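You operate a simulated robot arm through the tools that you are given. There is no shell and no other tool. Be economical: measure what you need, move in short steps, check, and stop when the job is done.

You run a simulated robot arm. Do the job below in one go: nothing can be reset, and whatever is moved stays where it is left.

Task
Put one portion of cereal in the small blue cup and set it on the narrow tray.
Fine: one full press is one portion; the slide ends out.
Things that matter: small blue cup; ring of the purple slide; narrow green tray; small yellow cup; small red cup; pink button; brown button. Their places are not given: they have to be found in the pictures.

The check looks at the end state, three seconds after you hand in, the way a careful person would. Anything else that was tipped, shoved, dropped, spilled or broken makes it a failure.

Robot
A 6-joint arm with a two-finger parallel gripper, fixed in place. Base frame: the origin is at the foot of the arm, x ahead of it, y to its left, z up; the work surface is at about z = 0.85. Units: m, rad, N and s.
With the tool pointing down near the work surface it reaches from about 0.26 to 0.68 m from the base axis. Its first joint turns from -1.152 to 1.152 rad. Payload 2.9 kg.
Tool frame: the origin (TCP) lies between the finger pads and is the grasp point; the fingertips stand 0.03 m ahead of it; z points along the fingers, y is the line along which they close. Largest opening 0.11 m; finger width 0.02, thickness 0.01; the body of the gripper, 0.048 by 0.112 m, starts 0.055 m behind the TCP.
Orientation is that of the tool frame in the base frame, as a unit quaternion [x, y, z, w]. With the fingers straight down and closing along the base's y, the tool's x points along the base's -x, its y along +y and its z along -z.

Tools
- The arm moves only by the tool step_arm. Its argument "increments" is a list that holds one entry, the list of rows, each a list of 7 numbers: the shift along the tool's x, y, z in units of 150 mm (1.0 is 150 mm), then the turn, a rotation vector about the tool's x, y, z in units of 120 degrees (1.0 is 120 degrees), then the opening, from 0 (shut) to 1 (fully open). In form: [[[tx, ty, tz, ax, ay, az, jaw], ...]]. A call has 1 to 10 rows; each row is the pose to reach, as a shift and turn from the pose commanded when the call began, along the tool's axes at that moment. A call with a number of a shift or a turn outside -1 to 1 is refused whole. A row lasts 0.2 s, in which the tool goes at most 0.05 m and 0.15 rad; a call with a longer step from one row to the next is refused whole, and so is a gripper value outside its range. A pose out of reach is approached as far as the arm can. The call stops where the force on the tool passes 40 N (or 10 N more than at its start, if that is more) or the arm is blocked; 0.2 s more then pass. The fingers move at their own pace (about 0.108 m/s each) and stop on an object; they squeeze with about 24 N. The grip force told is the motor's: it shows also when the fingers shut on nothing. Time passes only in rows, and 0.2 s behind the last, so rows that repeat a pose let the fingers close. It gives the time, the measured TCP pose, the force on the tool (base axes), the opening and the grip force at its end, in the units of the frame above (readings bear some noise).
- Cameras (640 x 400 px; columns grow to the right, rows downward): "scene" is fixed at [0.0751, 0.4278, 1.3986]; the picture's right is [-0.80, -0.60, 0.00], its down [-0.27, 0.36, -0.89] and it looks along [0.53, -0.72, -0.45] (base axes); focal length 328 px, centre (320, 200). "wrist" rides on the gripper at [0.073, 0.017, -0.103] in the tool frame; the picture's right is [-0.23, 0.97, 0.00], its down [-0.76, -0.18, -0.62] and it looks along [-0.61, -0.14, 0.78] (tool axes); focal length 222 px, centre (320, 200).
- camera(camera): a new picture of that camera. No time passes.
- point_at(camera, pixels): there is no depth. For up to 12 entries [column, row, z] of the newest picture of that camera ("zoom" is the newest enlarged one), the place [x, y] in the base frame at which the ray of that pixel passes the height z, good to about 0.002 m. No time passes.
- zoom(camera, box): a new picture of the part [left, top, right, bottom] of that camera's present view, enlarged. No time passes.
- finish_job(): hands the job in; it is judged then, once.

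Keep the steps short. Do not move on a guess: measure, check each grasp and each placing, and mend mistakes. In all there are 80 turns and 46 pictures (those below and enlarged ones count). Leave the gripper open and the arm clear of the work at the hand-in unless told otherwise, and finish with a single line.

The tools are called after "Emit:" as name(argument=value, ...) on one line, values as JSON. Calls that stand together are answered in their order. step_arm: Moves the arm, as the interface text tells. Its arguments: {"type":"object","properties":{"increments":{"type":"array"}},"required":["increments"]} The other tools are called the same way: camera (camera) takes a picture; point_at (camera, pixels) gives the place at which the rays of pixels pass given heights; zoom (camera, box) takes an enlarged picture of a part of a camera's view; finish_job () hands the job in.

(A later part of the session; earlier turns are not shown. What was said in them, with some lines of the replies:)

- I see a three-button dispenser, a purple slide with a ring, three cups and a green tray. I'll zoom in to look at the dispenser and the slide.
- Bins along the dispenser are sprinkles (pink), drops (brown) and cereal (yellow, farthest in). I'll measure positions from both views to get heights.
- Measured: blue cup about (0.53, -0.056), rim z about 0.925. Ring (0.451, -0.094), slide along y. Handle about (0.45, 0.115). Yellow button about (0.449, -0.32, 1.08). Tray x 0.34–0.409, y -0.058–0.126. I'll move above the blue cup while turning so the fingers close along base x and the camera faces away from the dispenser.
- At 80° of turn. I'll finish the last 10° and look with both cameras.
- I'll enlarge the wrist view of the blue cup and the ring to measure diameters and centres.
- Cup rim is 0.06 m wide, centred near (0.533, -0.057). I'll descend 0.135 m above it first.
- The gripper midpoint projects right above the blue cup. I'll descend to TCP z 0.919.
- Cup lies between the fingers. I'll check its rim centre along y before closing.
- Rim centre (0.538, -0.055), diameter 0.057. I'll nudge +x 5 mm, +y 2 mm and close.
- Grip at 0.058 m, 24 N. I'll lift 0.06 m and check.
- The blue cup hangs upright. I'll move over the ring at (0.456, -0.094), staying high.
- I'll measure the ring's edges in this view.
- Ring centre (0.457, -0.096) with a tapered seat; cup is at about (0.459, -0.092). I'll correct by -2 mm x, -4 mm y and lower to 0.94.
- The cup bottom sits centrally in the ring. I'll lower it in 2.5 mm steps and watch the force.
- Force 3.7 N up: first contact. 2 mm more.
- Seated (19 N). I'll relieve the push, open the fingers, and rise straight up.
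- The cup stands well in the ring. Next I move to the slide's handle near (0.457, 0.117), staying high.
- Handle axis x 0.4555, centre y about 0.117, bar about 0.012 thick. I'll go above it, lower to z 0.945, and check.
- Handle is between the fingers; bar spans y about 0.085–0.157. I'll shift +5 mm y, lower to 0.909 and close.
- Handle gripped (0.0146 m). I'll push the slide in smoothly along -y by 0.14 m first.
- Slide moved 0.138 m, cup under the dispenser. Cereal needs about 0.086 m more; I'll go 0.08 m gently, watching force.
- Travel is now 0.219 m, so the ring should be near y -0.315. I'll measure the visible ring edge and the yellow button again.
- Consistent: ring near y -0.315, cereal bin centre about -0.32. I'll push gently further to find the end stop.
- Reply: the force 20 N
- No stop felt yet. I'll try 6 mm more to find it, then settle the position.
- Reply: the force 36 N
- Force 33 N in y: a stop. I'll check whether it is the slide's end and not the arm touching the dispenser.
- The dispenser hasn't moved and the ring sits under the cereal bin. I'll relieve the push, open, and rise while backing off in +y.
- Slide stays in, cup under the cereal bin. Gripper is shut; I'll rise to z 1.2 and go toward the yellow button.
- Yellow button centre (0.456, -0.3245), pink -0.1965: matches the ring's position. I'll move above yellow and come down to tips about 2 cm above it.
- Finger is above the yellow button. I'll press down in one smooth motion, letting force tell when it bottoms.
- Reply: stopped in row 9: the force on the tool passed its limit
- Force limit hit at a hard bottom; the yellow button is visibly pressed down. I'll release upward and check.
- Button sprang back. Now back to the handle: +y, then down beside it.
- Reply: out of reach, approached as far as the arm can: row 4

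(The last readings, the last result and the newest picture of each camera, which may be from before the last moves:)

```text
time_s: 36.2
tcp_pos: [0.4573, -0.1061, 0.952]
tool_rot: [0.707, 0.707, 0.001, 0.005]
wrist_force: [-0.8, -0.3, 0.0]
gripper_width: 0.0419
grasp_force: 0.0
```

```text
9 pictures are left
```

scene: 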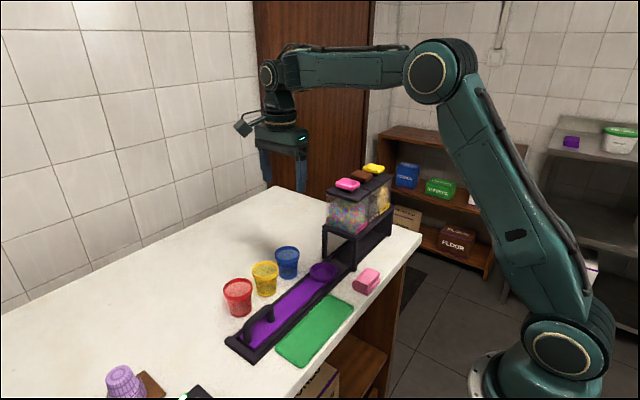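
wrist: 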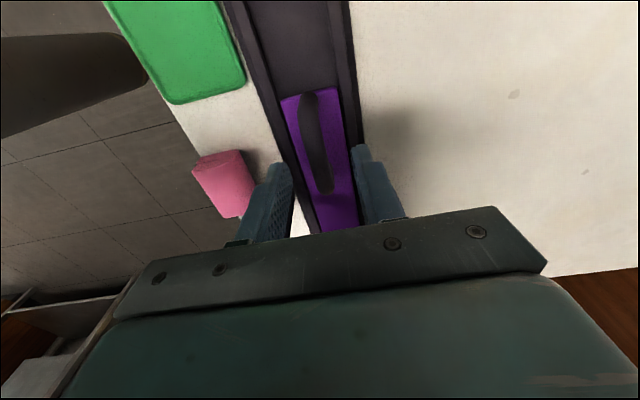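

Handle lies between the fingers. I'll lower to 0.909 and close.

Emit:
step_arm(increments=[[[0.01, -0.015, 0.1, 0, 0, 0, 0.38], [0.01, -0.015, 0.2, 0, 0, 0, 0.38], [0.01, -0.015, 0.283, 0, 0, 0, 0.38], [0.01, -0.015, 0.283, 0, 0, 0, 0], [0.01, -0.015, 0.283, 0, 0, 0, 0], [0.01, -0.015, 0.283, 0, 0, 0, 0]]])

```text
time_s: 37.6
tcp_pos: [0.4548, -0.1043, 0.911]
tool_rot: [0.707, 0.707, 0.001, 0.005]
wrist_force: [2.1, 0.0, -1.6]
gripper_width: 0.0144
grasp_force: 45.2
```

Gripped. I'll pull the slide out gently, in two moves.

Emit:
step_arm(increments=[[[0.04, 0, 0, 0, 0, 0, 0], [0.12, 0, 0, 0, 0, 0, 0], [0.22, 0, 0, 0, 0, 0, 0], [0.32, 0, 0, 0, 0, 0, 0], [0.42, 0, 0, 0, 0, 0, 0], [0.52, 0, 0, 0, 0, 0, 0], [0.62, 0, 0, 0, 0, 0, 0], [0.72, 0, 0, 0, 0, 0, 0], [0.82, 0, 0, 0, 0, 0, 0], [0.9, 0, 0, 0, 0, 0, 0]]])

Emit:
step_arm(increments=[[[0.08, 0, 0, 0, 0, 0, 0], [0.18, 0, 0, 0, 0, 0, 0], [0.28, 0, 0, 0, 0, 0, 0], [0.38, 0, 0, 0, 0, 0, 0], [0.47, 0, 0, 0, 0, 0, 0], [0.55, 0, 0, 0, 0, 0, 0], [0.6, 0, 0, 0, 0, 0, 0], [0.64, 0, 0, 0, 0, 0, 0], [0.64, 0, 0, 0, 0, 0, 0]]])

```text
time_s: 39.8
tcp_pos: [0.4549, 0.0341, 0.9109]
tool_rot: [0.707, 0.707, 0.001, 0.004]
wrist_force: [-3.5, -2.0, -16.7]
gripper_width: 0.0144
grasp_force: 44.7
```

```text
time_s: 41.8
tcp_pos: [0.4552, 0.1263, 0.9098]
tool_rot: [0.708, 0.706, -0.001, 0.004]
wrist_force: [-2.5, -11.0, -3.3]
gripper_width: 0.0142
grasp_force: 44.9
```

Travel 0.231 m with 11 N resisting. A little more to reach the out-stop.

Emit:
step_arm(increments=[[[0.015, 0, 0, 0, 0, 0, 0], [0.03, 0, 0, 0, 0, 0, 0], [0.03, 0, 0, 0, 0, 0, 0]]])

Emit:
zoom(camera="scene", box=[210, 200, 400, 370])

```text
time_s: 42.5
tcp_pos: [0.4553, 0.1266, 0.9112]
tool_rot: [0.711, 0.703, -0.005, 0.007]
wrist_force: [-2.2, -7.4, 6.3]
gripper_width: 0.0145
grasp_force: 45.3
stopped in row 3: the force on the tool passed its limit (the readings are from after the stop); the commanded pose is now the measured one
```

```text
2.35 times, centred on (305, 285) of scene
```

zoom: 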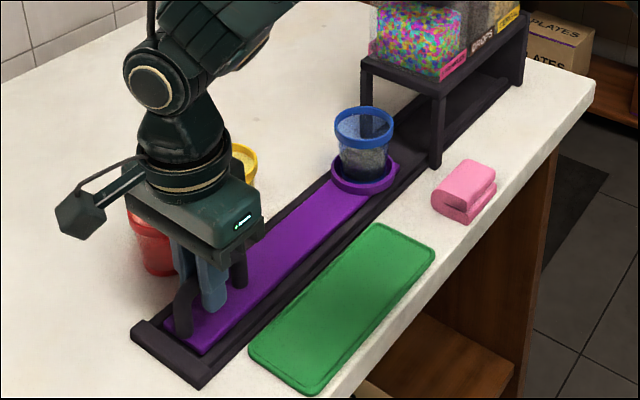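

Slide is fully out and the cup is filled and standing. I'll open, rise, and correct the slight tool twist.

Emit:
step_arm(increments=[[[-0.01, 0, 0, 0, 0, 0, 0], [-0.01, 0, 0, 0, 0, 0, 0.38], [-0.01, 0, 0, 0, 0, 0, 0.38], [-0.01, 0, -0.15, 0, 0, 0, 0.38], [-0.01, 0, -0.4, 0, 0, 0, 0.38], [-0.01, 0, -0.7, 0.0014, 0.008, -0.0054, 0.6], [-0.01, 0, -0.85, 0.0014, 0.008, -0.0054, 0.75], [-0.01, 0, -0.85, 0.0014, 0.008, -0.0054, 0.75]]])

Emit:
zoom(camera="scene", box=[210, 220, 370, 350])

```text
time_s: 44.3
tcp_pos: [0.4549, 0.1295, 1.0388]
tool_rot: [0.706, 0.708, 0.002, 0.0]
wrist_force: [-0.2, 0.3, -0.2]
gripper_width: 0.0826
grasp_force: 0.0
```

```text
3.08 times, centred on (290, 285) of scene
```

zoom: 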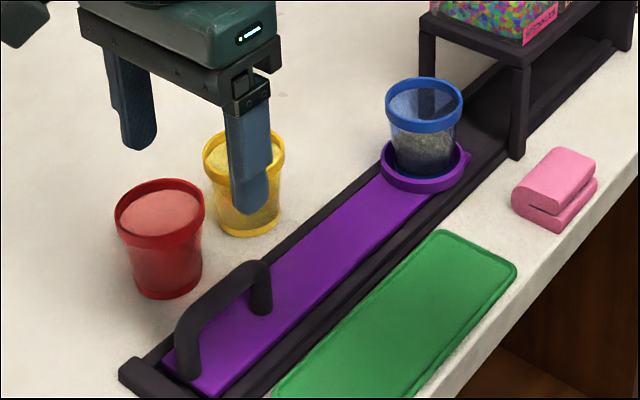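

Everything is upright. I'll travel back over the cup at (0.4565, -0.0955), high.

Emit:
step_arm(increments=[[[-0.25, 0, 0, 0, 0, 0, 0.75], [-0.5, 0, 0, 0, 0, 0, 0.75], [-0.75, 0, 0, 0, 0, 0, 0.75], [-1, 0, 0, 0, 0, 0, 0.75]]])

Emit:
step_arm(increments=[[[-0.25, 0.01, 0, 0, 0, 0, 0.75], [-0.49, 0.01, 0, 0, 0, 0, 0.75], [-0.49, 0.01, 0, 0, 0, 0, 0.75]]])

Emit:
zoom(camera="wrist", box=[220, 60, 420, 240])

```text
time_s: 45.3
tcp_pos: [0.4536, -0.0238, 1.0368]
tool_rot: [0.706, 0.708, 0.002, 0.0]
wrist_force: [0.8, -0.3, 0.1]
gripper_width: 0.0826
grasp_force: 0.0
```

```text
time_s: 46.1
tcp_pos: [0.4555, -0.0974, 1.0365]
tool_rot: [0.706, 0.708, 0.002, 0.0]
wrist_force: [0.1, 0.2, 0.2]
gripper_width: 0.0825
grasp_force: 0.1
```

```text
2.22 times, centred on (320, 150) of wrist
```

zoom: 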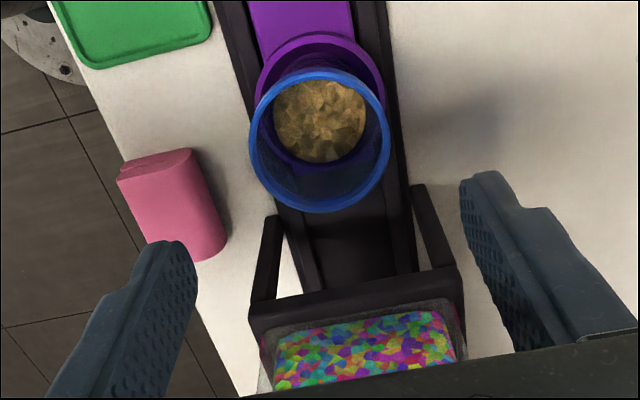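

Cereal is in the blue cup. I'll measure the rim (top at z ≈ 0.934) to centre the grasp.

Emit:
point_at(camera="zoom", pixels=[[249, 142, 0.934], [390, 135, 0.934], [322, 70, 0.934], [320, 212, 0.934]])

```text
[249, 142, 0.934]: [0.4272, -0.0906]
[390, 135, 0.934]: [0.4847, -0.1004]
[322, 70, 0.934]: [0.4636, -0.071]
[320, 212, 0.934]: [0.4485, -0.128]
```

Rim centre (0.456, -0.098), right under the TCP. Descending to 0.932 and closing.

Emit:
step_arm(increments=[[[0, 0, 0.2, 0, 0, 0, 0.75], [0, 0, 0.4, 0, 0, 0, 0.75], [0, 0, 0.58, 0, 0, 0, 0.75], [0, 0, 0.693, 0, 0, 0, 0.75], [0, 0, 0.693, 0, 0, 0, 0.65], [0, 0, 0.693, 0, 0, 0, 0.4], [0, 0, 0.693, 0, 0, 0, 0.2], [0, 0, 0.693, 0, 0, 0, 0.2], [0, 0, 0.693, 0, 0, 0, 0.2]]])

```text
time_s: 48.1
tcp_pos: [0.4556, -0.0951, 0.9319]
tool_rot: [0.707, 0.707, 0.002, -0.001]
wrist_force: [-0.6, 0.4, 0.1]
gripper_width: 0.0585
grasp_force: 23.3
```

Gripped. Slow straight lift of 0.06 m, then check.

Emit:
step_arm(increments=[[[0, 0, -0.04, 0, 0, 0, 0.2], [0, 0, -0.12, 0, 0, 0, 0.2], [0, 0, -0.22, 0, 0, 0, 0.2], [0, 0, -0.32, 0, 0, 0, 0.2], [0, 0, -0.4, 0, 0, 0, 0.2], [0, 0, -0.4, 0, 0, 0, 0.2]]])

Emit:
zoom(camera="scene", box=[240, 200, 400, 350])

```text
time_s: 49.5
tcp_pos: [0.4579, -0.0964, 0.9925]
tool_rot: [0.707, 0.707, 0.002, -0.001]
wrist_force: [-0.1, -0.1, -0.7]
gripper_width: 0.0584
grasp_force: 24.3
```

```text
2.67 times, centred on (320, 275) of scene
```

zoom: 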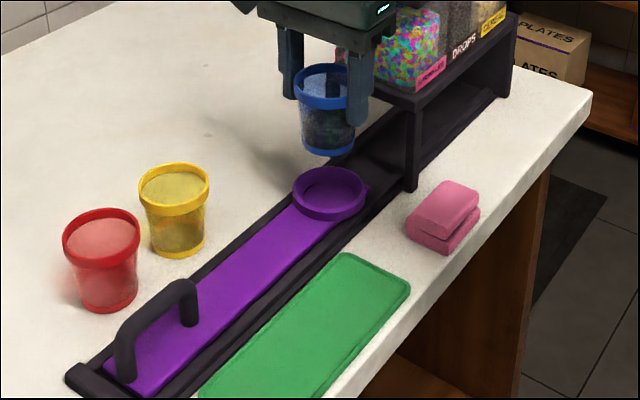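

Cup lifted cleanly, slide stayed out. I'll carry it over the tray centre (0.375, 0.034).

Emit:
step_arm(increments=[[[0.05, -0.03, 0, 0, 0, 0, 0.2], [0.15, -0.094, 0, 0, 0, 0, 0.2], [0.27, -0.169, 0, 0, 0, 0, 0.2], [0.39, -0.244, 0, 0, 0, 0, 0.2], [0.51, -0.319, 0, 0, 0, 0, 0.2], [0.63, -0.394, 0, 0, 0, 0, 0.2], [0.74, -0.463, 0, 0, 0, 0, 0.2], [0.82, -0.513, 0, 0, 0, 0, 0.2], [0.867, -0.543, 0, 0, 0, 0, 0.2], [0.867, -0.543, 0, 0, 0, 0, 0.2]]])

Emit:
zoom(camera="scene", box=[230, 210, 390, 390])

```text
time_s: 51.7
tcp_pos: [0.3749, 0.0341, 0.9926]
tool_rot: [0.707, 0.707, 0.002, -0.001]
wrist_force: [0.4, 0.4, 0.2]
gripper_width: 0.0581
grasp_force: 24.0
```

```text
2.22 times, centred on (310, 300) of scene
```

zoom: 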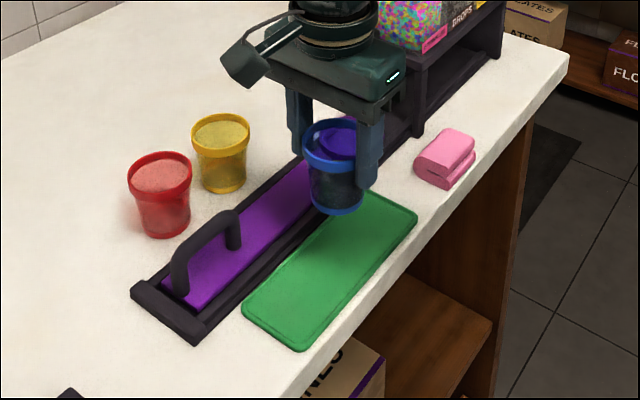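

The cup is above the tray's middle. Lowering to 0.932, then slow.

Emit:
step_arm(increments=[[[0, 0.012, 0.13, 0, 0, 0, 0.2], [0, 0.012, 0.26, 0, 0, 0, 0.2], [0, 0.012, 0.38, 0, 0, 0, 0.2], [0, 0.012, 0.41, 0, 0, 0, 0.2], [0, 0.012, 0.425, 0, 0, 0, 0.2], [0, 0.012, 0.44, 0, 0, 0, 0.2], [0, 0.012, 0.44, 0, 0, 0, 0.2]]])

```text
time_s: 53.3
tcp_pos: [0.3769, 0.0341, 0.9266]
tool_rot: [0.706, 0.708, 0.002, -0.001]
wrist_force: [-0.9, -0.2, -0.7]
gripper_width: 0.0584
grasp_force: 23.8
```

No contact yet at 0.9266. Lowering in 1.5 mm steps.

Emit:
step_arm(increments=[[[0, 0, 0.01, 0, 0, 0, 0.2], [0, 0, 0.02, 0, 0, 0, 0.2], [0, 0, 0.02, 0, 0, 0, 0.2]]])

```text
time_s: 54.1
tcp_pos: [0.3761, 0.0346, 0.9242]
tool_rot: [0.707, 0.707, 0.002, 0.0]
wrist_force: [-0.4, 0.2, -0.9]
gripper_width: 0.0587
grasp_force: 23.7
```

Emit:
step_arm(increments=[[[0, 0, 0.01, 0, 0, 0, 0.2], [0, 0, 0.02, 0, 0, 0, 0.2], [0, 0, 0.02, 0, 0, 0, 0.2]]])

```text
time_s: 54.9
tcp_pos: [0.377, 0.0348, 0.9205]
tool_rot: [0.707, 0.707, 0.003, 0.0]
wrist_force: [-3.7, 1.2, 20.0]
gripper_width: 0.0582
grasp_force: 24.1
```

Contact at 20 N: the cup stands on the tray. I'll relieve, open and rise straight up.

Emit:
step_arm(increments=[[[0, 0, -0.01, 0, 0, 0, 0.2], [0, 0, -0.01, 0, 0, 0, 0.55], [0, 0, -0.01, 0, 0, 0, 0.75], [0, 0, -0.01, 0, 0, 0, 0.75], [0, 0, -0.15, 0, 0, 0, 0.75], [0, 0, -0.4, 0, 0, 0, 0.75], [0, 0, -0.7, 0, 0, 0, 0.75], [0, 0, -0.98, 0, 0, 0, 0.9], [0, 0, -0.98, 0, 0, 0, 0.9]]])

Emit:
camera(camera="scene")

Emit:
zoom(camera="scene", box=[210, 210, 390, 390])

```text
time_s: 56.9
tcp_pos: [0.3747, 0.0368, 1.0673]
tool_rot: [0.707, 0.708, 0.002, -0.001]
wrist_force: [-0.3, -0.8, 0.5]
gripper_width: 0.0988
grasp_force: 0.1
```

```text
3 pictures are left
```

scene: 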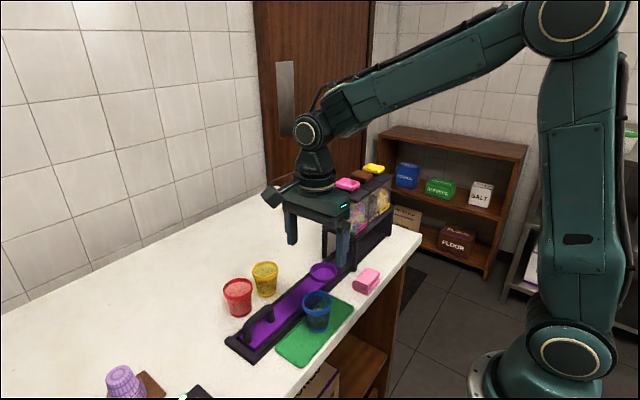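

```text
2.22 times, centred on (300, 300) of scene
```

zoom: 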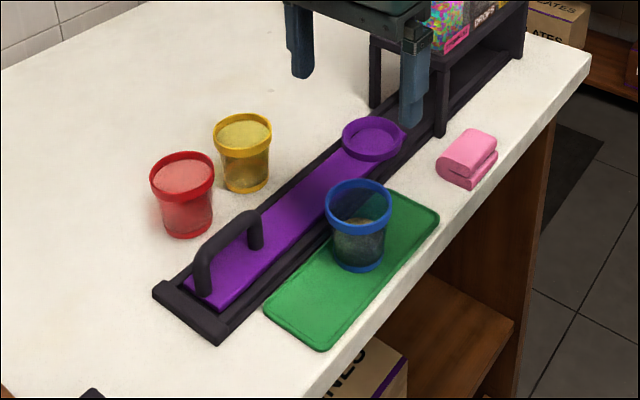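

The cup stands upright on the tray with cereal inside, the slide is out, and the other cups are untouched. I'll raise the arm a little more to be clear.

Emit:
step_arm(increments=[[[0, 0, -0.25, 0, 0, 0, 1], [0, 0, -0.5, 0, 0, 0, 1], [0, 0, -0.8, 0, 0, 0, 1], [0, 0, -0.8, 0, 0, 0, 1]]])

```text
time_s: 57.9
tcp_pos: [0.3769, 0.0351, 1.1892]
tool_rot: [0.706, 0.708, 0.002, 0.0]
wrist_force: [0.5, 0.0, 0.9]
gripper_width: 0.11
grasp_force: 0.0
```

Arm clear at z 1.19 and gripper fully open; handing in.

Emit:
finish_job()

```text
The job is handed in.
```

Done: the small blue cup holds one portion of cereal (one full press of the yellow button) and stands on the narrow green tray, with the slide left out.
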